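You operate a simulated robot arm through the tools that you are given. There is no shell and no other tool.

You run a simulated robot arm. Do the job below in one go: nothing can be reset, and whatever is moved stays where it is left.

TASK
Gauge tube ASH and lay the bracket marked with its length on the purple mat.
Fine: open the slider again and put the tube back.

It is judged by the outcome, as a careful person would: the job done as asked, and still so three seconds after it is handed in. It fails if anything else is knocked over, pushed out of place, dropped, spilled or broken.

THE ROBOT
A 6-joint arm with a two-finger gripper, fixed in place. Base frame: the origin is at the foot of the arm, x ahead of it, y to its left, z up. Readings come in m, rad, newtons and seconds.
With the tool pointing down near the work surface it reaches from about 0.3 to 0.64 m from the base axis. Its first joint turns from -2.897 to 2.897 rad. Payload 3.18 kg.
Tool frame: the origin (TCP) lies between the finger pads and is the grasp point; the fingertips stand 0.03 m ahead of it; z points along the fingers, y is the line along which they close. The gripper opens to 0.144 m. The gripper's body begins 0.103 m behind the TCP.
Orientation is that of the tool frame in the base frame, as a unit quaternion [w, x, y, z]. With the fingers straight down and closing along the base's y, the tool's x points along the base's -x, its y along +y and its z along -z.

THE INTERFACE
- The arm moves only by the tool move_arm. Its arguments are lists of equal length, an entry for each row: "xyz": the shift along the tool's x, y, z in mm, a list of three; "delta_rot": the turn, a rotation vector about the tool's x, y, z in rad, a list of three; "gripper": the opening, from 0 (shut) to 1 (fully open). In form: {"xyz": [[tx, ty, tz], ...], "delta_rot": [[rx, ry, rz], ...], "gripper": [gripper, ...]}. A call has 1 to 20 rows; each row shifts and turns the commanded pose from where the row before left it, along the tool's axes as they then stand. A row lasts 0.2 s, in which the tool goes at most 0.05 m and 0.15 rad; a call with a longer step from one row to the next is refused whole, and so is a gripper value outside its range. Where a pose cannot be reached the arm comes as near as it can. A force on the tool above 50 N (or 10 N above the force at the start of the call, whichever is more), or a blocked arm, ends the call early, and 0.2 s more pass. The fingers move at their own pace and stop on an object; they squeeze with about 36 N. The grip force told is the motor's: it shows also when the fingers shut on nothing. Time passes only in rows, and 0.2 s behind the last, so rows that do not move let the fingers close. It gives the time, the measured TCP pose, the force on the tool (base axes), the opening and the grip force at its end, in the units of the frame above (readings bear some noise), with the torque about the TCP (base axes, N m) and any sound that the robot's microphone picked up, and new pictures: "pictures" is both (left out), scene, wrist or none.
- Cameras (640 x 400 px; columns grow to the right, rows downward): "scene" is fixed at [0.2204, 0.4993, 1.3685]; the picture's right is [-0.50, -0.87, 0.00], its down [-0.70, 0.40, -0.60] and it looks along [0.52, -0.30, -0.80] (base axes); focal length 358 px, centre (320, 200). "wrist" rides on the gripper at [0.076, 0.016, -0.143] in the tool frame; the picture's right is [-0.21, 0.98, 0.00], its down [-0.84, -0.18, -0.51] and it looks along [-0.50, -0.11, 0.86] (tool axes); focal length 218 px, centre (320, 200). There is no depth. A picture from a camera that has moved, and an enlarged one, comes with that camera's place and axes in the base frame and with its lens.
- inspect(camera, box): a new picture of the part [left, top, right, bottom] of that camera's present view, enlarged. No time passes.
- hand_in(): hands the job in; it is judged then, once.

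Nothing tells you positions but the pictures and the camera data. Unless the task says otherwise, let go and move clear before handing in.

The tools are called after "Call:" as name(argument=value, ...) on one line, values as JSON. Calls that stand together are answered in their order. move_arm: Moves the arm, as the interface text tells. Its arguments: {"type":"object","properties":{"xyz":{"type":"array","items":{"type":"array","items":{"type":"number"}}},"delta_rot":{"type":"array","items":{"type":"array","items":{"type":"number"}}},"gripper":{"type":"array","items":{"type":"number"}},"pictures":{"type":"string","enum":["both","scene","wrist","none"]}},"required":["xyz","delta_rot","gripper"]} The other tools are called the same way: inspect (camera, box) takes an enlarged picture of a part of a camera's view; hand_in () hands the job in.

At the start:

```text
time_s: 0.0
ee_pos: [0.3541, 0.0622, 0.9946]
orientation: [0.0, 0.0, 1.0, 0.001]
contact_force: [0.4, -0.1, 0.7]
ft_torque: [0.06, -0.01, 0.0]
grip_width: 0.1443
grip_force: 0.0
```

scene: 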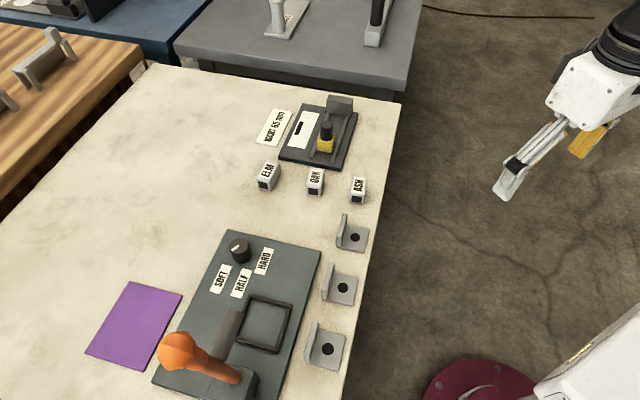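
wrist: 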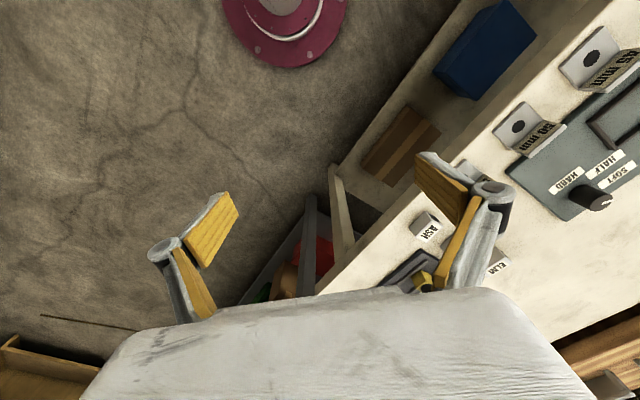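

I see a table with a slider gauge, three labelled tubes (ELM, OAK, ASH), three brackets, a press-like device and a purple mat. I'll enlarge the pictures first before moving.

Call:
inspect(camera="scene", box=[240, 80, 400, 210])

Call:
inspect(camera="scene", box=[290, 170, 390, 380])

Call:
inspect(camera="scene", box=[60, 210, 340, 400])

Call:
inspect(camera="wrist", box=[380, 0, 640, 300])

```text
3.08 times, centred on (320, 145) of scene
camera zoom: at [0.2204, 0.4993, 1.3685], right [-0.5, -0.87, 0.0], down [-0.7, 0.4, -0.6], along [0.52, -0.3, -0.8], focal length 1100 px, centre (320, 369)
```

zoom: 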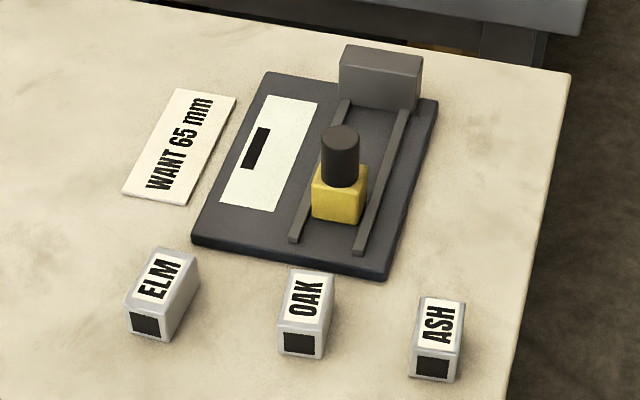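

```text
1.90 times, centred on (340, 275) of scene
camera zoom: at [0.2204, 0.4993, 1.3685], right [-0.5, -0.87, 0.0], down [-0.7, 0.4, -0.6], along [0.52, -0.3, -0.8], focal length 681 px, centre (282, 57)
```

zoom: 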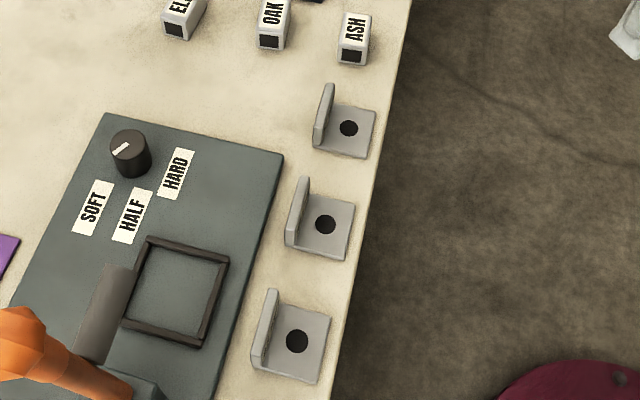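

```text
2.11 times, centred on (200, 305) of scene
camera zoom: at [0.2204, 0.4993, 1.3685], right [-0.5, -0.87, 0.0], down [-0.7, 0.4, -0.6], along [0.52, -0.3, -0.8], focal length 753 px, centre (573, -21)
```

zoom: 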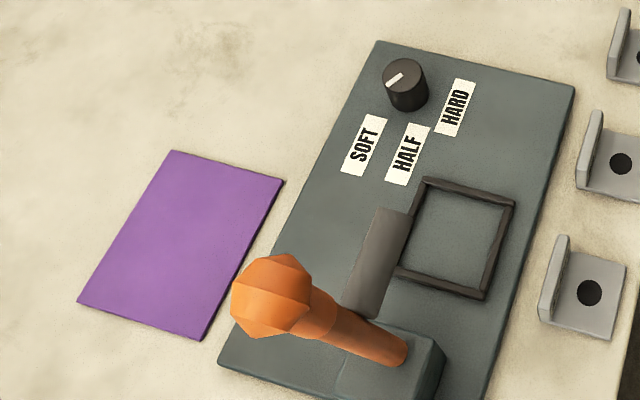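

```text
1.33 times, centred on (510, 150) of wrist
camera zoom: at [0.2772, 0.0801, 1.1369], right [0.21, 0.98, 0.0], down [0.84, -0.18, 0.51], along [0.5, -0.11, -0.86], focal length 291 px, centre (67, 267)
```

zoom: 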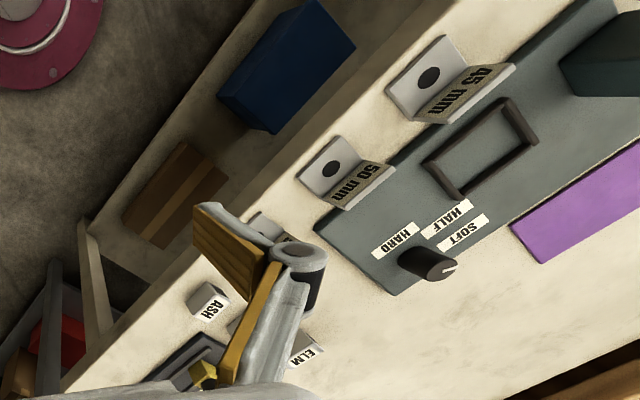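

The brackets lie along the near table edge at about z = 0.81, the tubes at about z = 0.80–0.83, and the gauge lies further out with rails running at about 45° in the base frame. I'll move the arm above that area, staying high, to look with the wrist camera.

Call:
move_arm(xyz=[[-35, 27, -5], [-35, 27, -5], [-35, 27, -5], [-35, 27, -5], [-35, 27, -5], [-35, 27, -5], [0, 0, 0]], delta_rot=[[0, 0, 0], [0, 0, 0], [0, 0, 0], [0, 0, 0], [0, 0, 0], [0, 0, 0], [0, 0, 0]], gripper=[1, 1, 1, 1, 1, 1, 1])

```text
time_s: 1.6
ee_pos: [0.5209, 0.21, 0.9481]
orientation: [0.007, 0.0, 1.0, 0.002]
contact_force: [-0.4, -0.2, 0.0]
ft_torque: [-0.01, 0.05, -0.02]
grip_width: 0.1441
grip_force: 0.2
out of reach, approached as far as the arm can: row 3, 4, 5, 6
camera wrist: at [0.4427, 0.2253, 1.0906], right [0.21, 0.98, 0.01], down [0.84, -0.18, 0.52], along [0.51, -0.1, -0.85], focal length 218 px, centre (320, 200)
```

scene: 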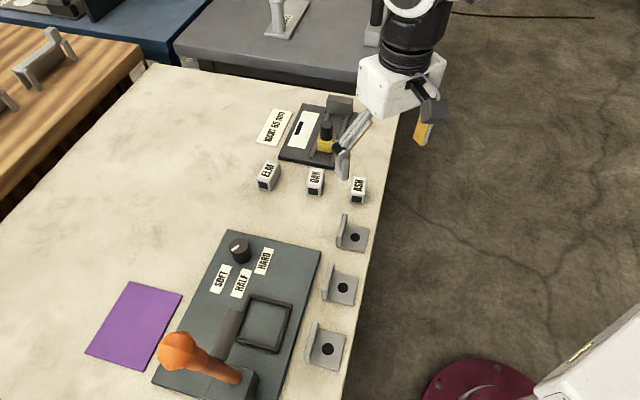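
wrist: 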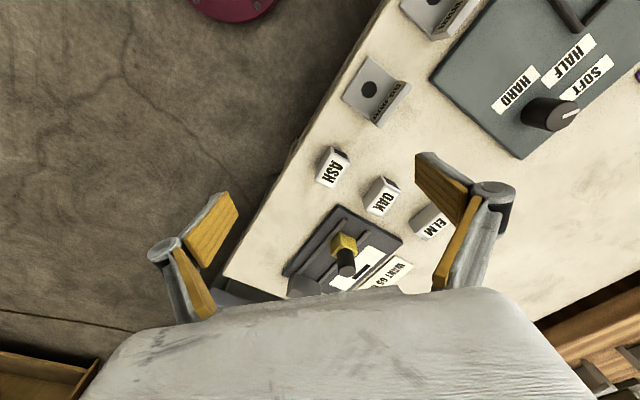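

The arm's straight-down reach ends at about 0.56 m at this height, so the gauge will probably need a tilted tool. I'll enlarge the gauge, tubes and brackets in the new wrist picture.

Call:
inspect(camera="wrist", box=[260, 130, 460, 300])

Call:
inspect(camera="wrist", box=[330, 0, 480, 130])

Call:
inspect(camera="scene", box=[270, 80, 370, 210])

```text
2.35 times, centred on (360, 215) of wrist
camera zoom: at [0.4427, 0.2253, 1.0906], right [0.21, 0.98, 0.01], down [0.84, -0.18, 0.52], along [0.51, -0.1, -0.85], focal length 514 px, centre (226, 165)
```

zoom: 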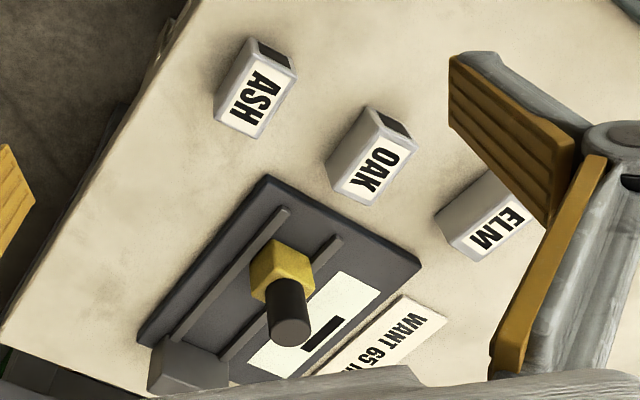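

```text
3.08 times, centred on (405, 65) of wrist
camera zoom: at [0.4427, 0.2253, 1.0906], right [0.21, 0.98, 0.01], down [0.84, -0.18, 0.52], along [0.51, -0.1, -0.85], focal length 672 px, centre (58, 615)
```

zoom: 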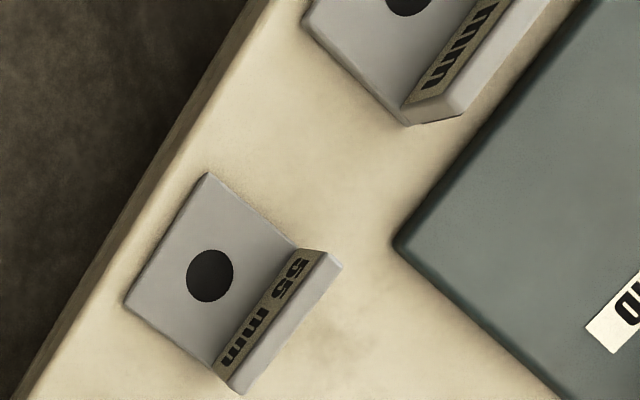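

```text
3.08 times, centred on (320, 145) of scene
camera zoom: at [0.2204, 0.4993, 1.3685], right [-0.5, -0.87, 0.0], down [-0.7, 0.4, -0.6], along [0.52, -0.3, -0.8], focal length 1100 px, centre (320, 369)
```

zoom: 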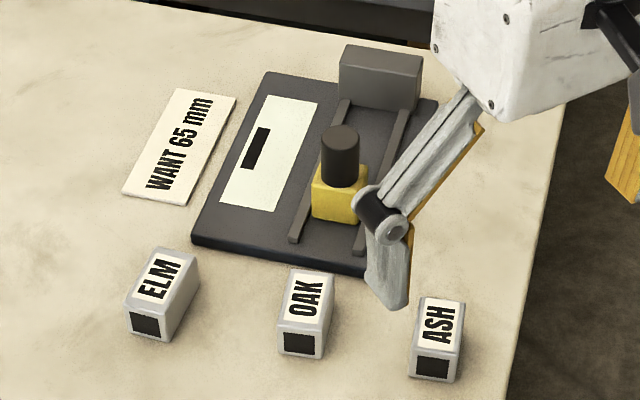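

Brackets read 45, 50 and 55 mm; the gauge knob is at about (0.69, 0.21, 0.89), beyond straight-down reach, so I'll turn the hand 45° so the fingers close along the rails, and tilt it outward. I'll pull back a little first, then rotate and tilt while high up.

Call:
move_arm(xyz=[[40, 0, 0], [40, 0, 0], [0, 0, 0], [0, 0, 0], [0, 0, 0], [0, 0, 0], [0, 0, 0], [0, 0, 0], [0, 0, 0], [0, 0, 0], [0, 0, 0], [0, 0, 0], [0, 0, 0]], delta_rot=[[0, 0, 0], [0, 0, 0], [0, 0, -0.131], [0, 0, -0.131], [0, 0, -0.131], [0, 0, -0.131], [0, 0, -0.131], [0, 0, -0.131], [0, -0.131, 0], [0, -0.131, 0], [0, -0.131, 0], [0, -0.131, 0], [0, 0, 0]], gripper=[1, 1, 1, 1, 1, 1, 1, 1, 1, 1, 1, 1, 1])

```text
time_s: 4.4
ee_pos: [0.4414, 0.2068, 0.9467]
orientation: [0.24, -0.369, 0.892, 0.099]
contact_force: [0.7, -0.8, -0.3]
ft_torque: [0.01, 0.01, 0.01]
grip_width: 0.1439
grip_force: 0.2
camera wrist: at [0.3326, 0.1228, 1.0329], right [-0.56, 0.82, 0.1], down [0.46, 0.21, 0.86], along [0.69, 0.53, -0.5], focal length 218 px, centre (320, 200)
```

scene: 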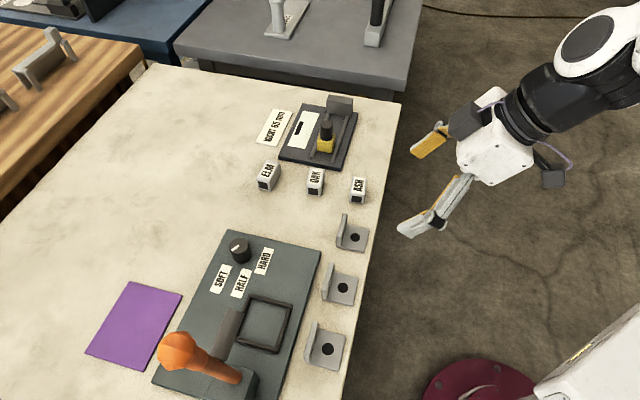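
wrist: 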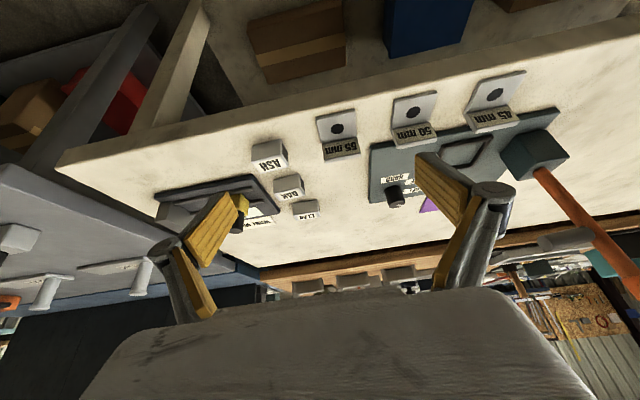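

The hand is now tilted about 30° with its closing line along the rails. I see the orange lever is tall (rising above z ≈ 1.03 near (0.345, 0.555)), so I'll need to keep clear of it later; next I enlarge the view of the tubes and gauge for exact positions.

Call:
inspect(camera="wrist", box=[140, 120, 340, 250])

Call:
inspect(camera="wrist", box=[300, 60, 560, 220])

Call:
inspect(camera="scene", box=[320, 160, 400, 210])

Call:
inspect(camera="scene", box=[280, 90, 360, 170])

```text
3.08 times, centred on (240, 185) of wrist
camera zoom: at [0.3326, 0.1228, 1.0329], right [-0.56, 0.82, 0.1], down [0.46, 0.21, 0.86], along [0.69, 0.53, -0.5], focal length 672 px, centre (566, 246)
```

zoom: 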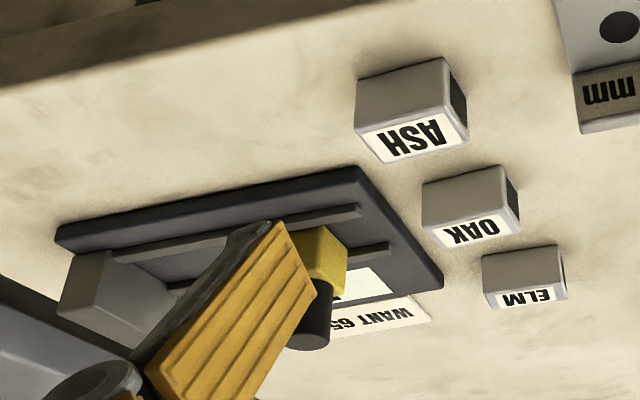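

```text
2.46 times, centred on (430, 140) of wrist
camera zoom: at [0.3326, 0.1228, 1.0329], right [-0.56, 0.82, 0.1], down [0.46, 0.21, 0.86], along [0.69, 0.53, -0.5], focal length 537 px, centre (49, 348)
```

zoom: 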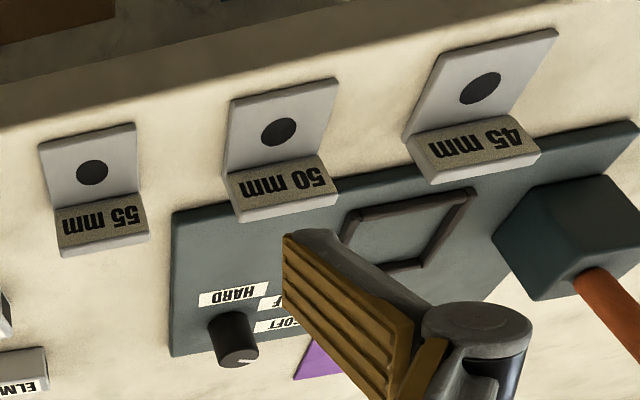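

```text
8.00 times, centred on (360, 185) of scene
camera zoom: at [0.2204, 0.4993, 1.3685], right [-0.5, -0.87, 0.0], down [-0.7, 0.4, -0.6], along [0.52, -0.3, -0.8], focal length 2861 px, centre (0, 320)
```

zoom: 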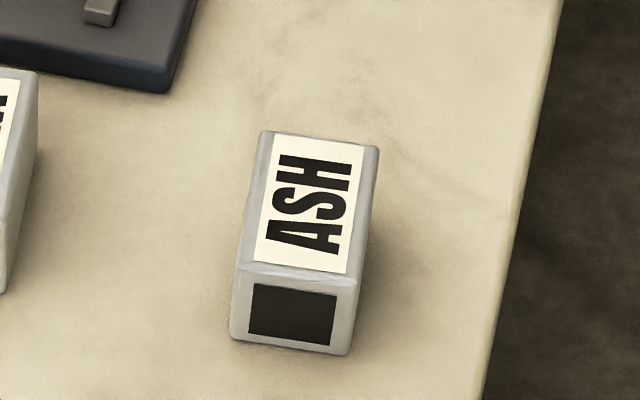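

```text
5.00 times, centred on (320, 130) of scene
camera zoom: at [0.2204, 0.4993, 1.3685], right [-0.5, -0.87, 0.0], down [-0.7, 0.4, -0.6], along [0.52, -0.3, -0.8], focal length 1788 px, centre (320, 550)
```

zoom: 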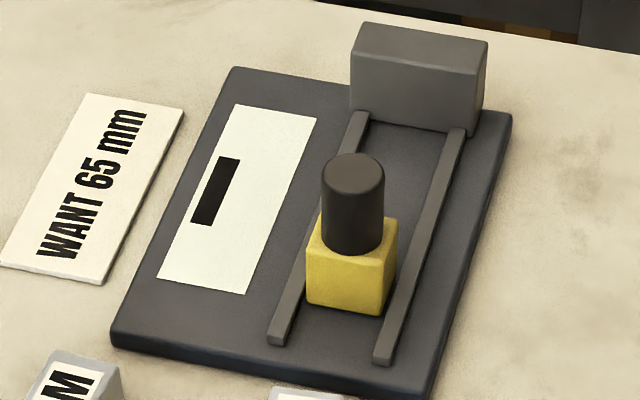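

ASH sits at about (0.561, 0.218) with its axis turned about −40°, and the rails run at −45°. I'll tilt the hand a bit more (about 42°), line it up with ASH, and hover above it.

Call:
move_arm(xyz=[[0, 0, 0], [0, 0, 0], [0, 0, 0], [-8.6, -28.1, 24.5], [-8.6, -28.1, 24.5], [-8.6, -28.1, 24.5], [0, 0, 0]], delta_rot=[[0, -0.105, 0], [0, -0.105, 0], [-0.0585, 0, -0.0645], [0, 0, 0], [0, 0, 0], [0, 0, 0], [0, 0, 0]], gripper=[0.55, 0.55, 0.55, 0.55, 0.55, 0.55, 0.55])

```text
time_s: 6.0
ee_pos: [0.5483, 0.2082, 0.9143]
orientation: [0.326, -0.394, 0.846, 0.152]
contact_force: [0.1, -0.6, 0.0]
ft_torque: [0.0, -0.01, 0.04]
grip_width: 0.0794
grip_force: 0.0
camera wrist: at [0.4394, 0.1022, 0.9687], right [-0.65, 0.75, 0.14], down [0.32, 0.1, 0.94], along [0.69, 0.66, -0.31], focal length 218 px, centre (320, 200)
```

scene: 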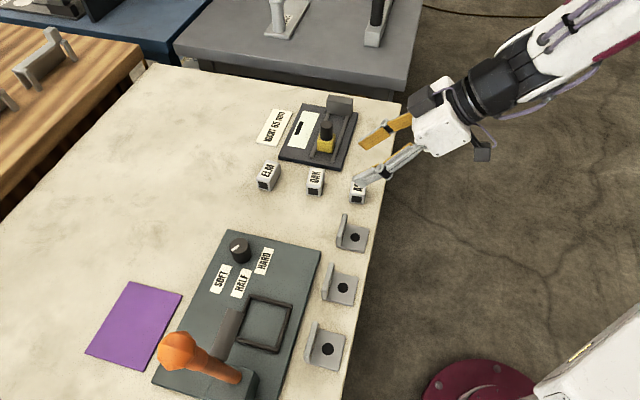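
wrist: 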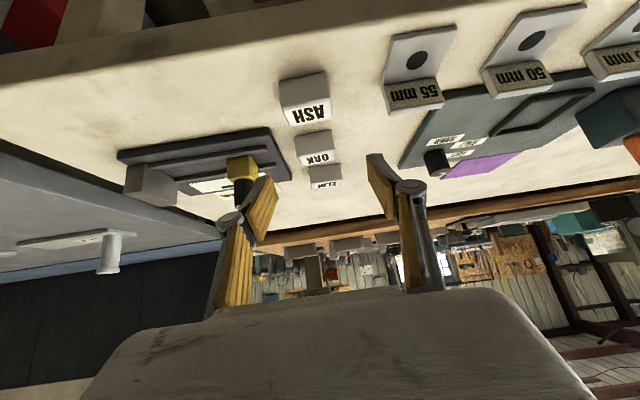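

The hand hovers over ASH. I'll enlarge the wrist view to refine ASH's position and the table height.

Call:
inspect(camera="wrist", box=[240, 50, 400, 200])

Call:
inspect(camera="wrist", box=[100, 110, 300, 240])

Call:
inspect(camera="scene", box=[320, 130, 420, 210])

```text
2.67 times, centred on (320, 125) of wrist
camera zoom: at [0.4394, 0.1022, 0.9687], right [-0.65, 0.75, 0.14], down [0.32, 0.1, 0.94], along [0.69, 0.66, -0.31], focal length 582 px, centre (320, 400)
```

zoom: 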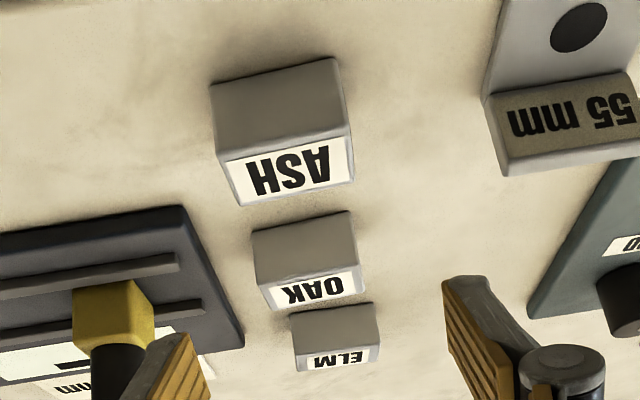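

```text
3.08 times, centred on (200, 175) of wrist
camera zoom: at [0.4394, 0.1022, 0.9687], right [-0.65, 0.75, 0.14], down [0.32, 0.1, 0.94], along [0.69, 0.66, -0.31], focal length 672 px, centre (689, 277)
```

zoom: 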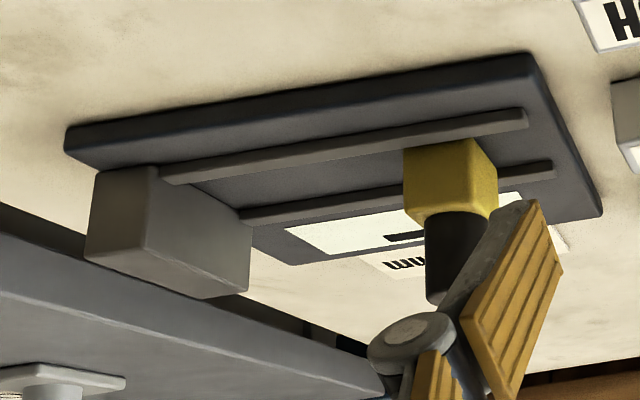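

```text
5.00 times, centred on (370, 170) of scene
camera zoom: at [0.2204, 0.4993, 1.3685], right [-0.5, -0.87, 0.0], down [-0.7, 0.4, -0.6], along [0.52, -0.3, -0.8], focal length 1788 px, centre (70, 350)
```

zoom: 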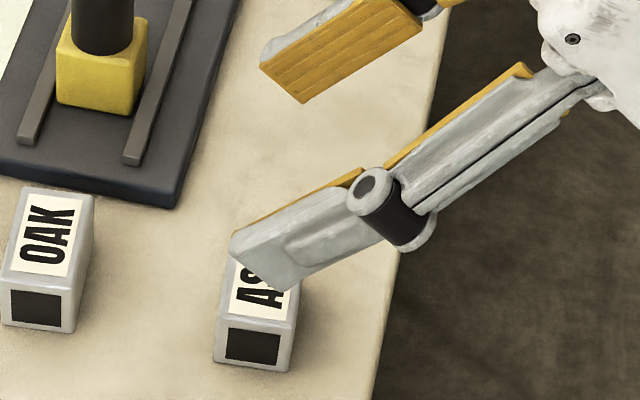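

ASH's centre comes out at about (0.5605, 0.2185), table at z = 0.80, tube 30 mm high. I'll correct the yaw slightly and lower until the fingertips are level with the top of the tube, then check.

Call:
move_arm(xyz=[[0, 0, 0], [18, -1, 19.3], [18, -1, 19.3], [0, 0, 0]], delta_rot=[[0.0235, 0, 0.026], [0, 0, 0], [0, 0, 0], [0, 0, 0]], gripper=[0.55, 0.55, 0.55, 0.55])

```text
time_s: 7.0
ee_pos: [0.5491, 0.2038, 0.8556]
orientation: [0.328, -0.379, 0.853, 0.146]
contact_force: [0.1, 0.7, 0.3]
ft_torque: [-0.02, 0.01, 0.01]
grip_width: 0.0793
grip_force: 0.0
camera wrist: at [0.4362, 0.1025, 0.911], right [-0.62, 0.77, 0.14], down [0.32, 0.09, 0.94], along [0.71, 0.63, -0.31], focal length 218 px, centre (320, 200)
```

scene: 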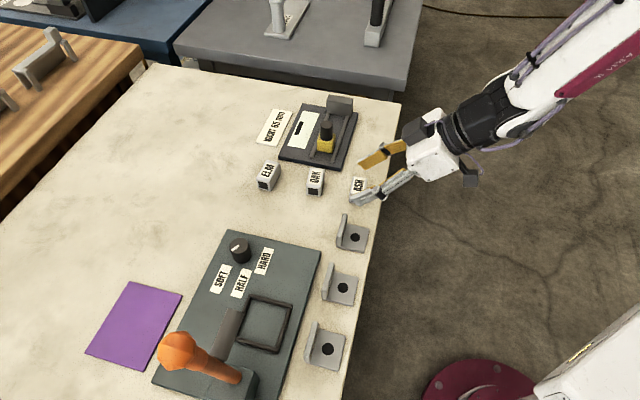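
wrist: 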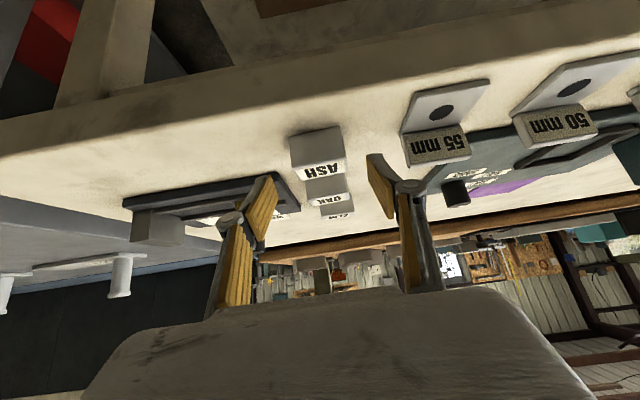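

The fingertips are near the tube's top level. I'll check alignment of the fingers with the tube in both cameras.

Call:
inspect(camera="wrist", box=[220, 100, 420, 240])

Call:
inspect(camera="scene", box=[320, 130, 420, 220])

```text
2.86 times, centred on (320, 170) of wrist
camera zoom: at [0.4362, 0.1025, 0.911], right [-0.62, 0.77, 0.14], down [0.32, 0.09, 0.94], along [0.71, 0.63, -0.31], focal length 624 px, centre (320, 286)
```

zoom: 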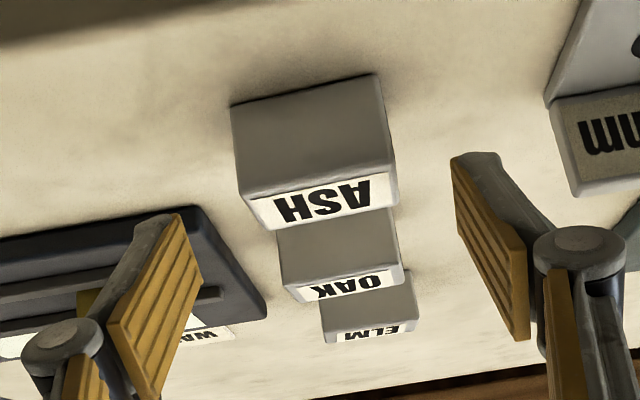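

```text
4.44 times, centred on (370, 175) of scene
camera zoom: at [0.2204, 0.4993, 1.3685], right [-0.5, -0.87, 0.0], down [-0.7, 0.4, -0.6], along [0.52, -0.3, -0.8], focal length 1589 px, centre (98, 311)
```

zoom: 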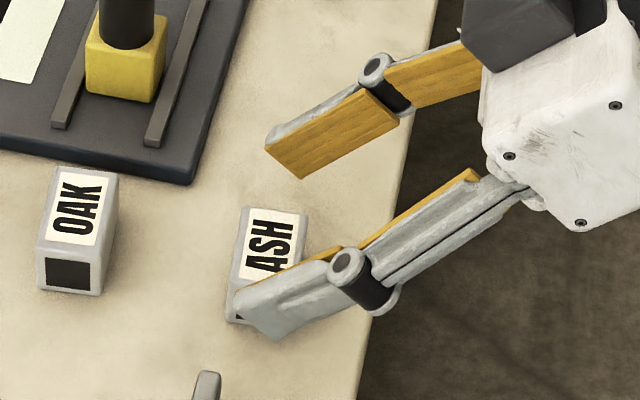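

The tube is centred between the fingers. I'll lower the last 21 mm and check for contact before closing.

Call:
move_arm(xyz=[[6.8, 1.3, 8.2], [6.8, 1.3, 8.2], [0, 0, 0]], delta_rot=[[0, 0, 0], [0, 0, 0], [0, 0, 0]], gripper=[0.55, 0.55, 0.55])

```text
time_s: 7.8
ee_pos: [0.5491, 0.2055, 0.8358]
orientation: [0.328, -0.379, 0.853, 0.146]
contact_force: [-0.6, 0.3, 0.5]
ft_torque: [0.01, 0.0, 0.0]
grip_width: 0.0791
grip_force: 0.0
camera wrist: at [0.4353, 0.1052, 0.8905], right [-0.62, 0.77, 0.14], down [0.32, 0.09, 0.94], along [0.71, 0.63, -0.31], focal length 218 px, centre (320, 200)
```

scene: 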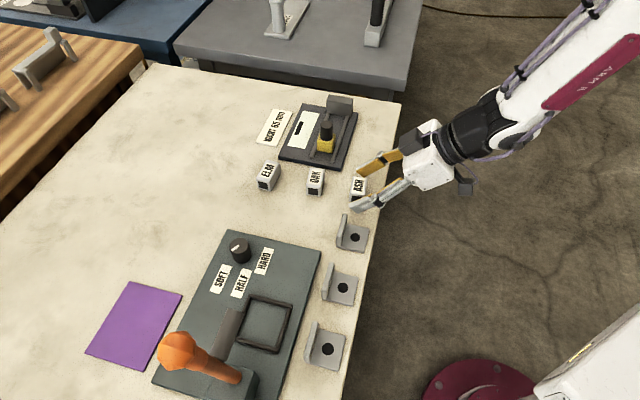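
wrist: 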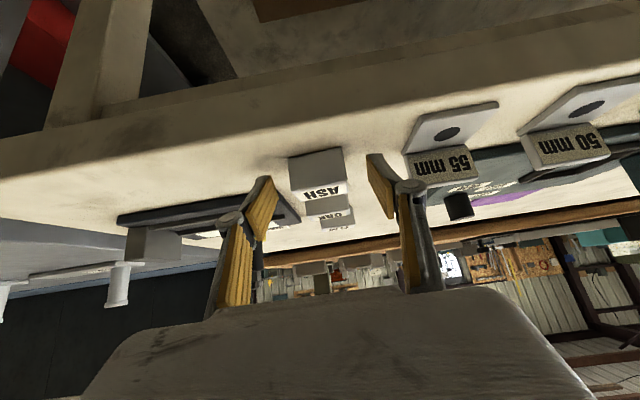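

No contact yet. I'll look at the fingers around the tube once more before closing.

Call:
inspect(camera="wrist", box=[220, 120, 420, 250])

Call:
inspect(camera="scene", box=[330, 140, 430, 220])

```text
3.08 times, centred on (320, 185) of wrist
camera zoom: at [0.4353, 0.1052, 0.8905], right [-0.62, 0.77, 0.14], down [0.32, 0.09, 0.94], along [0.71, 0.63, -0.31], focal length 672 px, centre (320, 246)
```

zoom: 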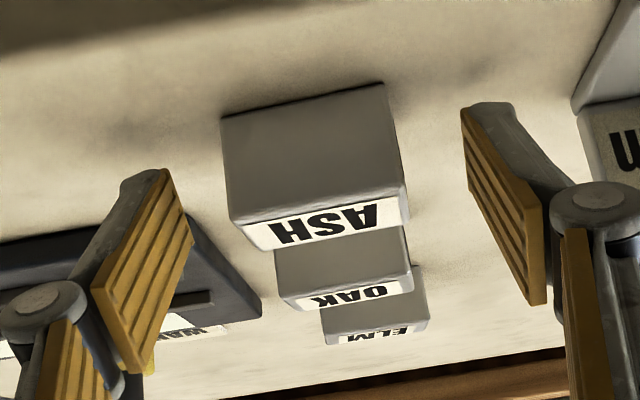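

```text
5.00 times, centred on (380, 180) of scene
camera zoom: at [0.2204, 0.4993, 1.3685], right [-0.5, -0.87, 0.0], down [-0.7, 0.4, -0.6], along [0.52, -0.3, -0.8], focal length 1788 px, centre (20, 300)
```

zoom: 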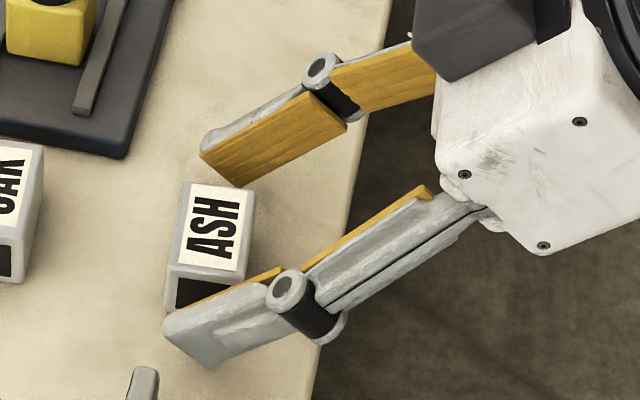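

Alignment looks good, so I'll close on ASH and read the opening.

Call:
move_arm(xyz=[[0, 0, 0], [0, 0, 0], [0, 0, 0]], delta_rot=[[0, 0, 0], [0, 0, 0], [0, 0, 0]], gripper=[0.3, 0.2, 0.0])

```text
time_s: 8.6
ee_pos: [0.5496, 0.2072, 0.8366]
orientation: [0.328, -0.38, 0.852, 0.146]
contact_force: [0.0, -0.1, 1.2]
ft_torque: [-0.01, -0.04, -0.01]
grip_width: 0.0438
grip_force: 36.3
camera wrist: at [0.4352, 0.1052, 0.8906], right [-0.62, 0.77, 0.14], down [0.32, 0.09, 0.94], along [0.71, 0.63, -0.31], focal length 218 px, centre (320, 200)
```

scene: 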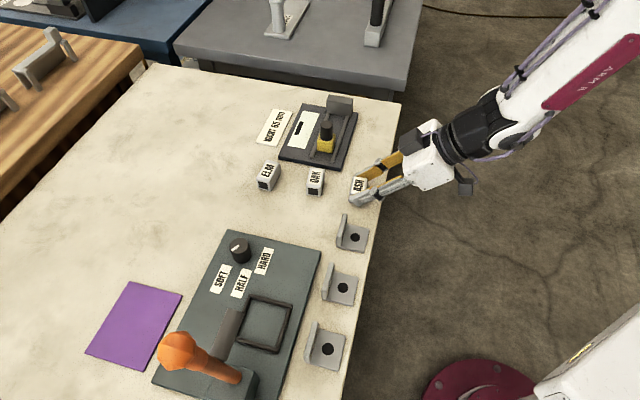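
wrist: 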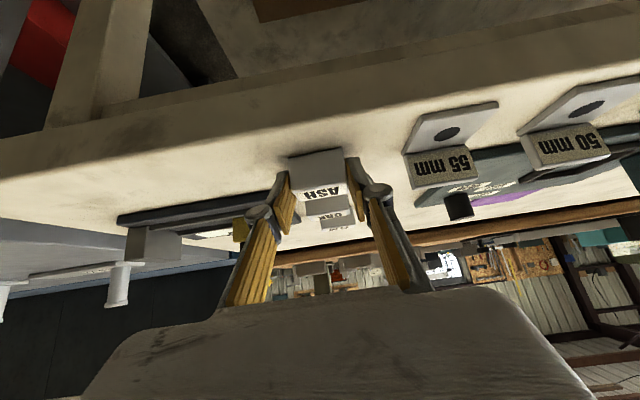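

ASH is held firmly (opening about 44 mm). Next I lift it straight up, turn to the rails' −45°, move along u past the knob, then across so it hangs above the channel between slider and stop.

Call:
move_arm(xyz=[[-20.1, 0, -22.3], [-20.1, 0, -22.3], [0, 0, 0], [0, -41.4, 0], [0, -41.4, 0], [0, -41.4, 0], [0, -41.4, 0], [0, 0, 0], [0, 0, 0]], delta_rot=[[0, 0, 0], [0, 0, 0], [0.035, 0, 0.0386], [0, 0, 0], [0, 0, 0], [0, 0, 0], [0, 0, 0], [0, 0, 0], [0, 0, 0]], gripper=[0, 0, 0, 0, 0, 0, 0, 0, 0])

```text
time_s: 10.6
ee_pos: [0.6657, 0.0904, 0.8971]
orientation: [0.332, -0.357, 0.862, 0.137]
contact_force: [-0.7, -0.2, 0.3]
ft_torque: [0.02, 0.03, 0.01]
grip_width: 0.0436
grip_force: 35.8
camera wrist: at [0.5475, -0.0055, 0.9525], right [-0.58, 0.8, 0.14], down [0.33, 0.07, 0.94], along [0.74, 0.59, -0.31], focal length 218 px, centre (320, 200)
```

scene: 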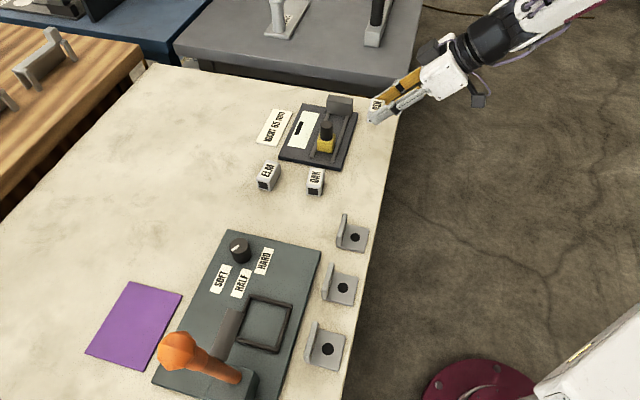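
wrist: 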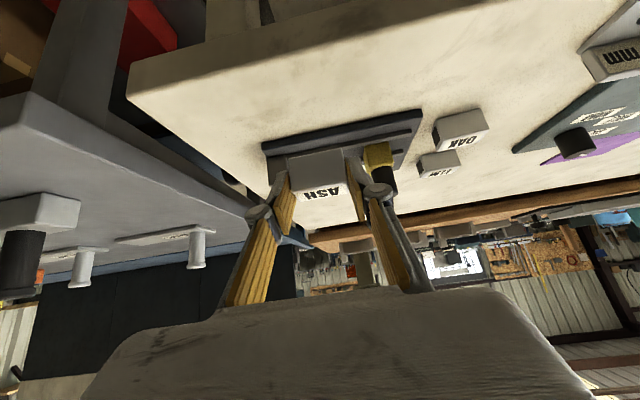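

The tube is beside the channel now. I'll enlarge the gauge in this closer view to pin down the stop, rails and slider.

Call:
inspect(camera="wrist", box=[240, 90, 440, 220])

Call:
inspect(camera="scene", box=[270, 80, 420, 180])

```text
3.08 times, centred on (340, 155) of wrist
camera zoom: at [0.5475, -0.0055, 0.9525], right [-0.58, 0.8, 0.14], down [0.33, 0.07, 0.94], along [0.74, 0.59, -0.31], focal length 672 px, centre (258, 338)
```

zoom: 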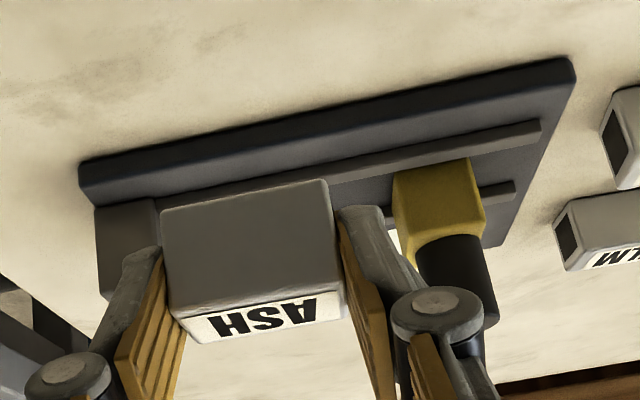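

```text
4.00 times, centred on (345, 130) of scene
camera zoom: at [0.2204, 0.4993, 1.3685], right [-0.5, -0.87, 0.0], down [-0.7, 0.4, -0.6], along [0.52, -0.3, -0.8], focal length 1430 px, centre (220, 480)
```

zoom: 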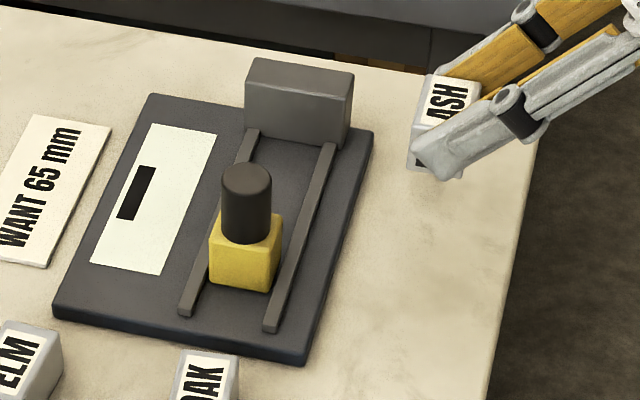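

The robot-frame estimate puts the stop face at u ≈ 0.451, the knob at u ≈ 0.331 and the channel centre at w ≈ 0.6415. I'll shift the tube to u ≈ 0.396 and across above the channel, still above knob-clear height.

Call:
move_arm(xyz=[[0, 13, 0], [-33.6, 0, 30.4], [-33.6, 0, 30.4], [0, 0, 0], [0, 0, 0]], delta_rot=[[0, 0, 0], [0, 0, 0], [0, 0, 0], [0, 0, 0], [0, 0, 0]], gripper=[0, 0, 0, 0, 0])

Call:
inspect(camera="wrist", box=[220, 90, 420, 220])

Call:
inspect(camera="scene", box=[270, 80, 420, 180])

```text
time_s: 11.8
ee_pos: [0.7215, 0.1628, 0.8976]
orientation: [0.332, -0.357, 0.862, 0.137]
contact_force: [-0.5, -0.7, 0.0]
ft_torque: [-0.01, -0.03, -0.01]
grip_width: 0.0438
grip_force: 35.8
camera wrist: at [0.6025, 0.0671, 0.9531], right [-0.58, 0.8, 0.14], down [0.33, 0.07, 0.94], along [0.74, 0.59, -0.31], focal length 218 px, centre (320, 200)
```

scene: 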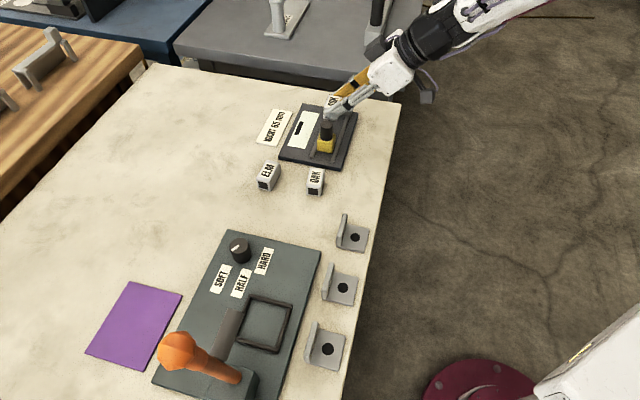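
wrist: 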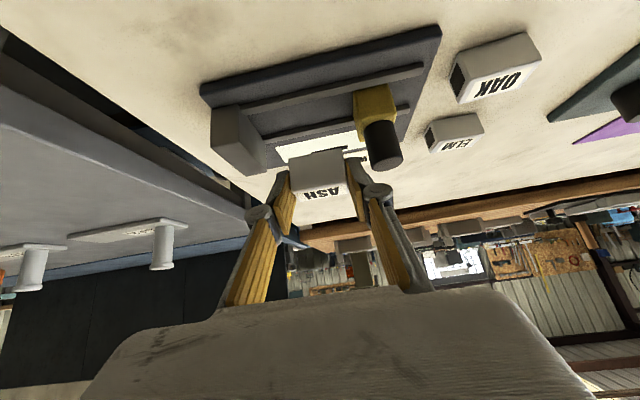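

```text
3.08 times, centred on (320, 155) of wrist
camera zoom: at [0.6025, 0.0671, 0.9531], right [-0.58, 0.8, 0.14], down [0.33, 0.07, 0.94], along [0.74, 0.59, -0.31], focal length 672 px, centre (320, 338)
```

zoom: 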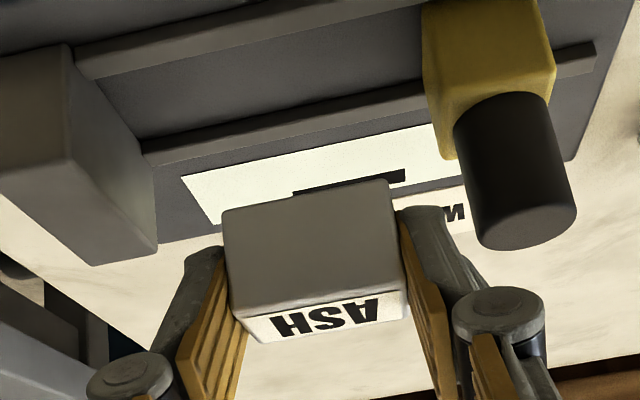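

```text
4.00 times, centred on (345, 130) of scene
camera zoom: at [0.2204, 0.4993, 1.3685], right [-0.5, -0.87, 0.0], down [-0.7, 0.4, -0.6], along [0.52, -0.3, -0.8], focal length 1430 px, centre (220, 480)
```

zoom: 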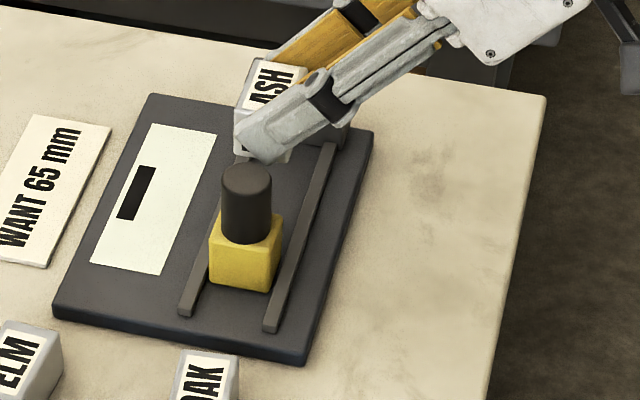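

The tube is over the channel; rails' inner faces appear at w ≈ 0.623 and 0.666, slider front at u ≈ 0.354, stop at u ≈ 0.451. I'll centre it in the gap and lower to just above the plate.

Call:
move_arm(xyz=[[-1.1, -6, 1.0], [10.7, 0, 11.9], [10.7, 0, 11.9], [8, 0, 8.9], [0, 0, 0], [0, 0, 0]], delta_rot=[[0, 0, 0], [0, 0, 0], [0, 0, 0], [0, 0, 0], [0, 0, 0], [0, 0, 0]], gripper=[0, 0, 0, 0, 0, 0])

Call:
inspect(camera="wrist", box=[200, 90, 420, 230])

Call:
inspect(camera="scene", box=[270, 80, 420, 180])

```text
time_s: 13.2
ee_pos: [0.7265, 0.1606, 0.8518]
orientation: [0.332, -0.357, 0.862, 0.138]
contact_force: [-0.9, -0.8, -0.9]
ft_torque: [0.02, 0.01, -0.01]
grip_width: 0.044
grip_force: 36.4
camera wrist: at [0.6077, 0.065, 0.9073], right [-0.58, 0.8, 0.14], down [0.33, 0.07, 0.94], along [0.74, 0.59, -0.31], focal length 218 px, centre (320, 200)
```

scene: 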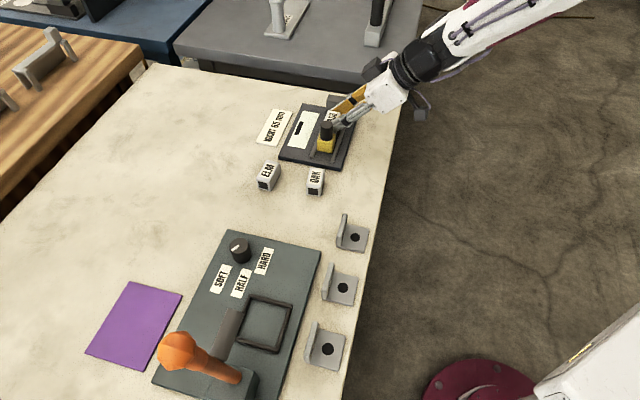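
wrist: 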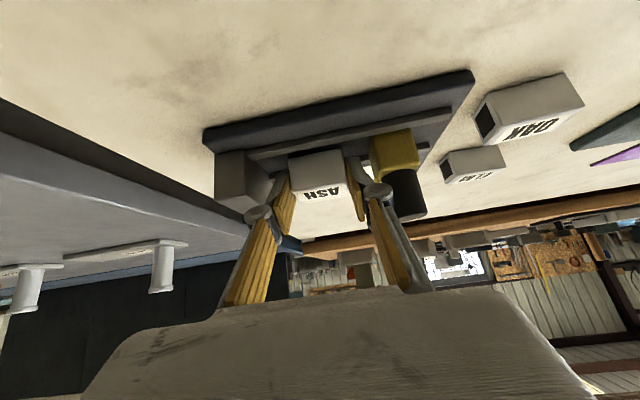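

```text
2.86 times, centred on (310, 160) of wrist
camera zoom: at [0.6077, 0.065, 0.9073], right [-0.58, 0.8, 0.14], down [0.33, 0.07, 0.94], along [0.74, 0.59, -0.31], focal length 624 px, centre (349, 314)
```

zoom: 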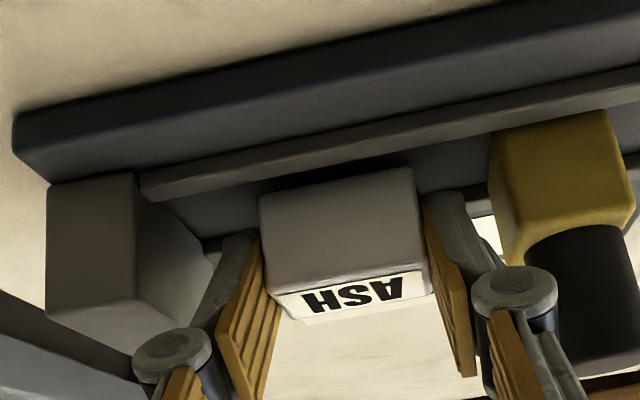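

```text
4.00 times, centred on (345, 130) of scene
camera zoom: at [0.2204, 0.4993, 1.3685], right [-0.5, -0.87, 0.0], down [-0.7, 0.4, -0.6], along [0.52, -0.3, -0.8], focal length 1430 px, centre (220, 480)
```

zoom: 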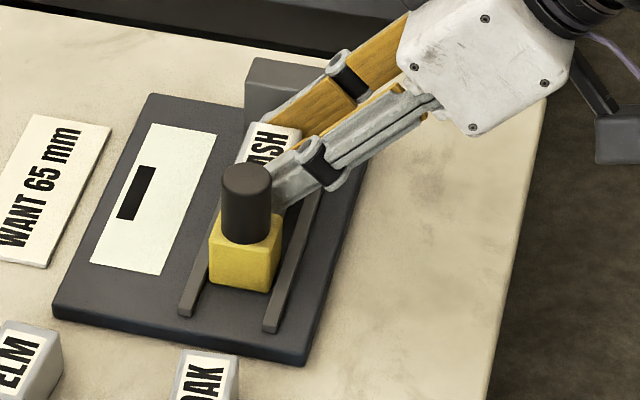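

The tube is between the rails, about 6 mm above the plate with no contact. I'll lower in small steps watching the force.

Call:
move_arm(xyz=[[2.7, 0, 3.0], [0.67, 0, 0.74], [0, 0, 0]], delta_rot=[[0, 0, 0], [0, 0, 0], [0, 0, 0]], gripper=[0, 0, 0], pictures="none")

```text
time_s: 14.0
ee_pos: [0.7269, 0.1599, 0.8482]
orientation: [0.332, -0.357, 0.862, 0.137]
contact_force: [0.2, -0.8, 1.8]
ft_torque: [-0.04, -0.08, -0.01]
grip_width: 0.0439
grip_force: 35.7
```

Call:
move_arm(xyz=[[0.67, 0, 0.74], [0, 0, 0], [0, 0, 0]], delta_rot=[[0, 0, 0], [0, 0, 0], [0, 0, 0]], gripper=[0, 0, 0], pictures="none")

```text
time_s: 14.8
ee_pos: [0.7274, 0.1608, 0.8474]
orientation: [0.333, -0.358, 0.862, 0.138]
contact_force: [-0.3, 0.6, 9.0]
ft_torque: [-0.08, -0.18, 0.01]
grip_width: 0.0437
grip_force: 35.8
```

Contact at about 9 N: the tube stands on the plate. I'll release it by opening a little and back out along the tool axis.

Call:
move_arm(xyz=[[0, 0, 0], [0, 0, 0], [0, 0, -10], [0, 0, -25], [0, 0, -35], [0, 0, 0]], delta_rot=[[0, 0, 0], [0, 0, 0], [0, 0, 0], [0, 0, 0], [0, 0, 0], [0, 0, 0]], gripper=[0.39, 0.39, 0.39, 0.39, 0.39, 0.39])

Call:
inspect(camera="wrist", box=[200, 60, 480, 240])

Call:
inspect(camera="scene", box=[270, 80, 420, 180])

```text
time_s: 16.2
ee_pos: [0.6941, 0.1283, 0.8991]
orientation: [0.332, -0.356, 0.862, 0.137]
contact_force: [0.0, 0.4, -0.3]
ft_torque: [0.01, -0.02, 0.04]
grip_width: 0.056
grip_force: 0.1
camera wrist: at [0.5741, 0.032, 0.9533], right [-0.58, 0.8, 0.14], down [0.33, 0.07, 0.94], along [0.74, 0.59, -0.31], focal length 218 px, centre (320, 200)
```

scene: 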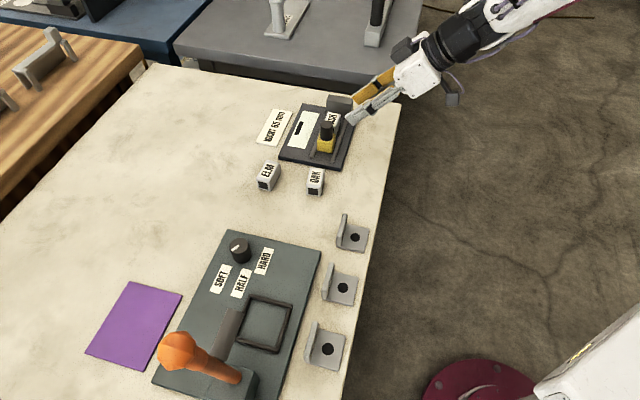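
wrist: 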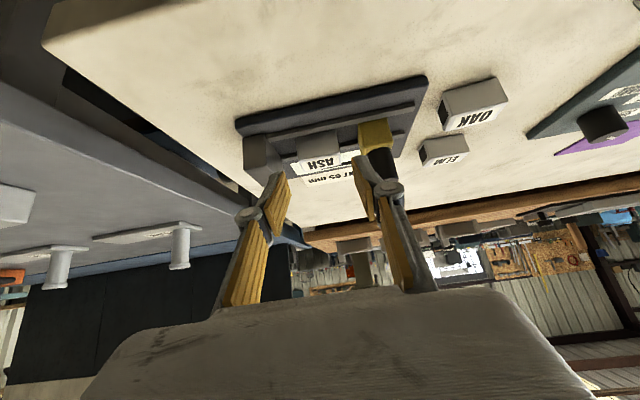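

```text
2.22 times, centred on (340, 150) of wrist
camera zoom: at [0.5741, 0.032, 0.9533], right [-0.58, 0.8, 0.14], down [0.33, 0.07, 0.94], along [0.74, 0.59, -0.31], focal length 485 px, centre (276, 311)
```

zoom: 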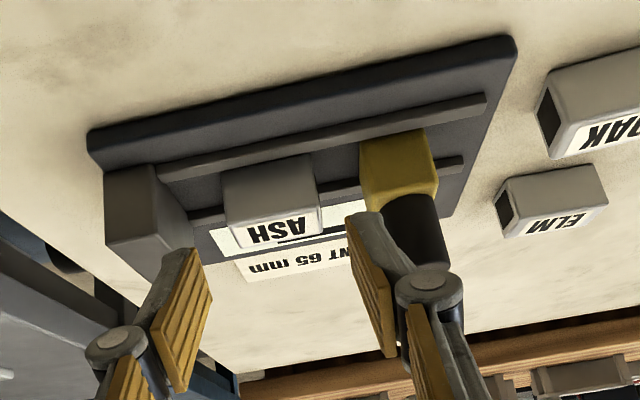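

```text
4.00 times, centred on (345, 130) of scene
camera zoom: at [0.2204, 0.4993, 1.3685], right [-0.5, -0.87, 0.0], down [-0.7, 0.4, -0.6], along [0.52, -0.3, -0.8], focal length 1430 px, centre (220, 480)
```

zoom: 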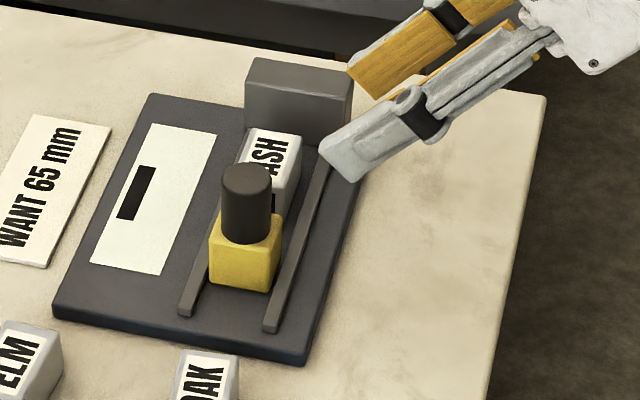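

ASH stands in the channel between slider and stop. Now I'll bring the open fingers around the slider's knob from the robot side, above the tube's height.

Call:
move_arm(xyz=[[0, 32.5, 0], [0, 32.5, 0], [0, 0, 0], [-13.3, 0, 22.5], [0, 0, 0], [0, 0, 0]], delta_rot=[[0, 0, 0], [0, 0, 0], [0, 0, 0], [0, 0, 0], [0, 0, 0], [0, 0, 0]], gripper=[0.45, 0.45, 0.45, 0.45, 0.45, 0.45])

Call:
inspect(camera="wrist", box=[200, 60, 480, 240])

Call:
inspect(camera="scene", box=[270, 80, 420, 180])

```text
time_s: 17.6
ee_pos: [0.6668, 0.1913, 0.8905]
orientation: [0.332, -0.357, 0.862, 0.138]
contact_force: [-0.5, -0.2, 0.3]
ft_torque: [0.0, 0.0, -0.01]
grip_width: 0.065
grip_force: 0.0
camera wrist: at [0.5467, 0.0961, 0.9459], right [-0.58, 0.8, 0.14], down [0.33, 0.07, 0.94], along [0.74, 0.59, -0.31], focal length 218 px, centre (320, 200)
```

scene: 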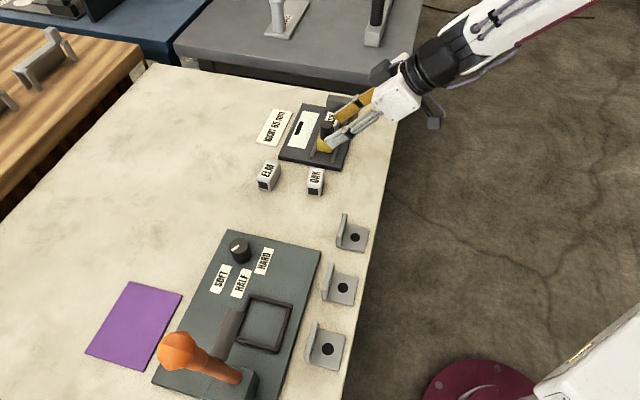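
wrist: 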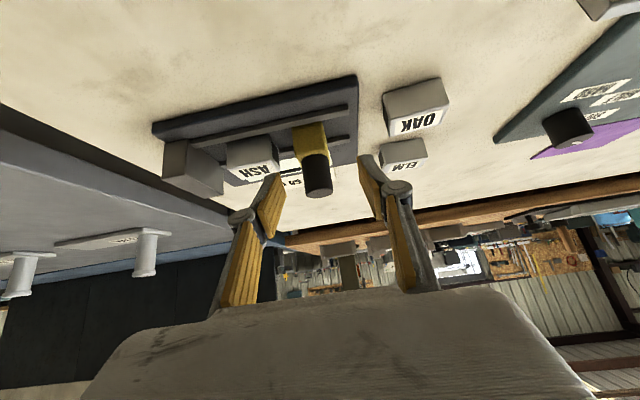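

```text
2.22 times, centred on (340, 150) of wrist
camera zoom: at [0.5467, 0.0961, 0.9459], right [-0.58, 0.8, 0.14], down [0.33, 0.07, 0.94], along [0.74, 0.59, -0.31], focal length 485 px, centre (276, 311)
```

zoom: 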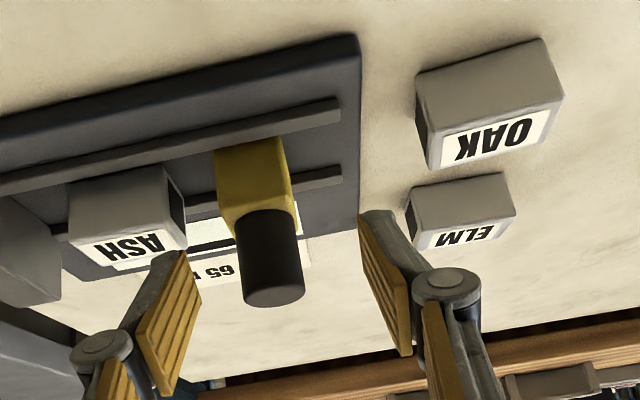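

```text
4.00 times, centred on (345, 130) of scene
camera zoom: at [0.2204, 0.4993, 1.3685], right [-0.5, -0.87, 0.0], down [-0.7, 0.4, -0.6], along [0.52, -0.3, -0.8], focal length 1430 px, centre (220, 480)
```

zoom: 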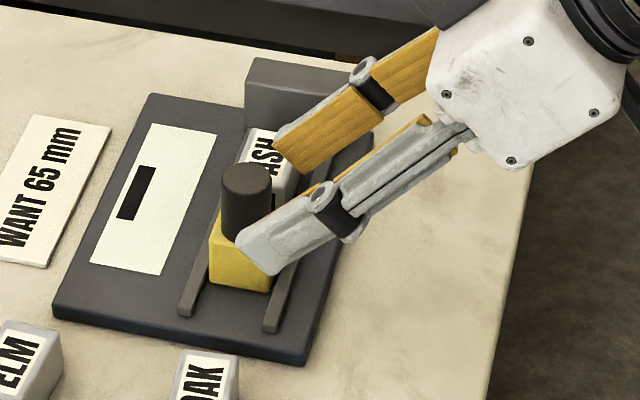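

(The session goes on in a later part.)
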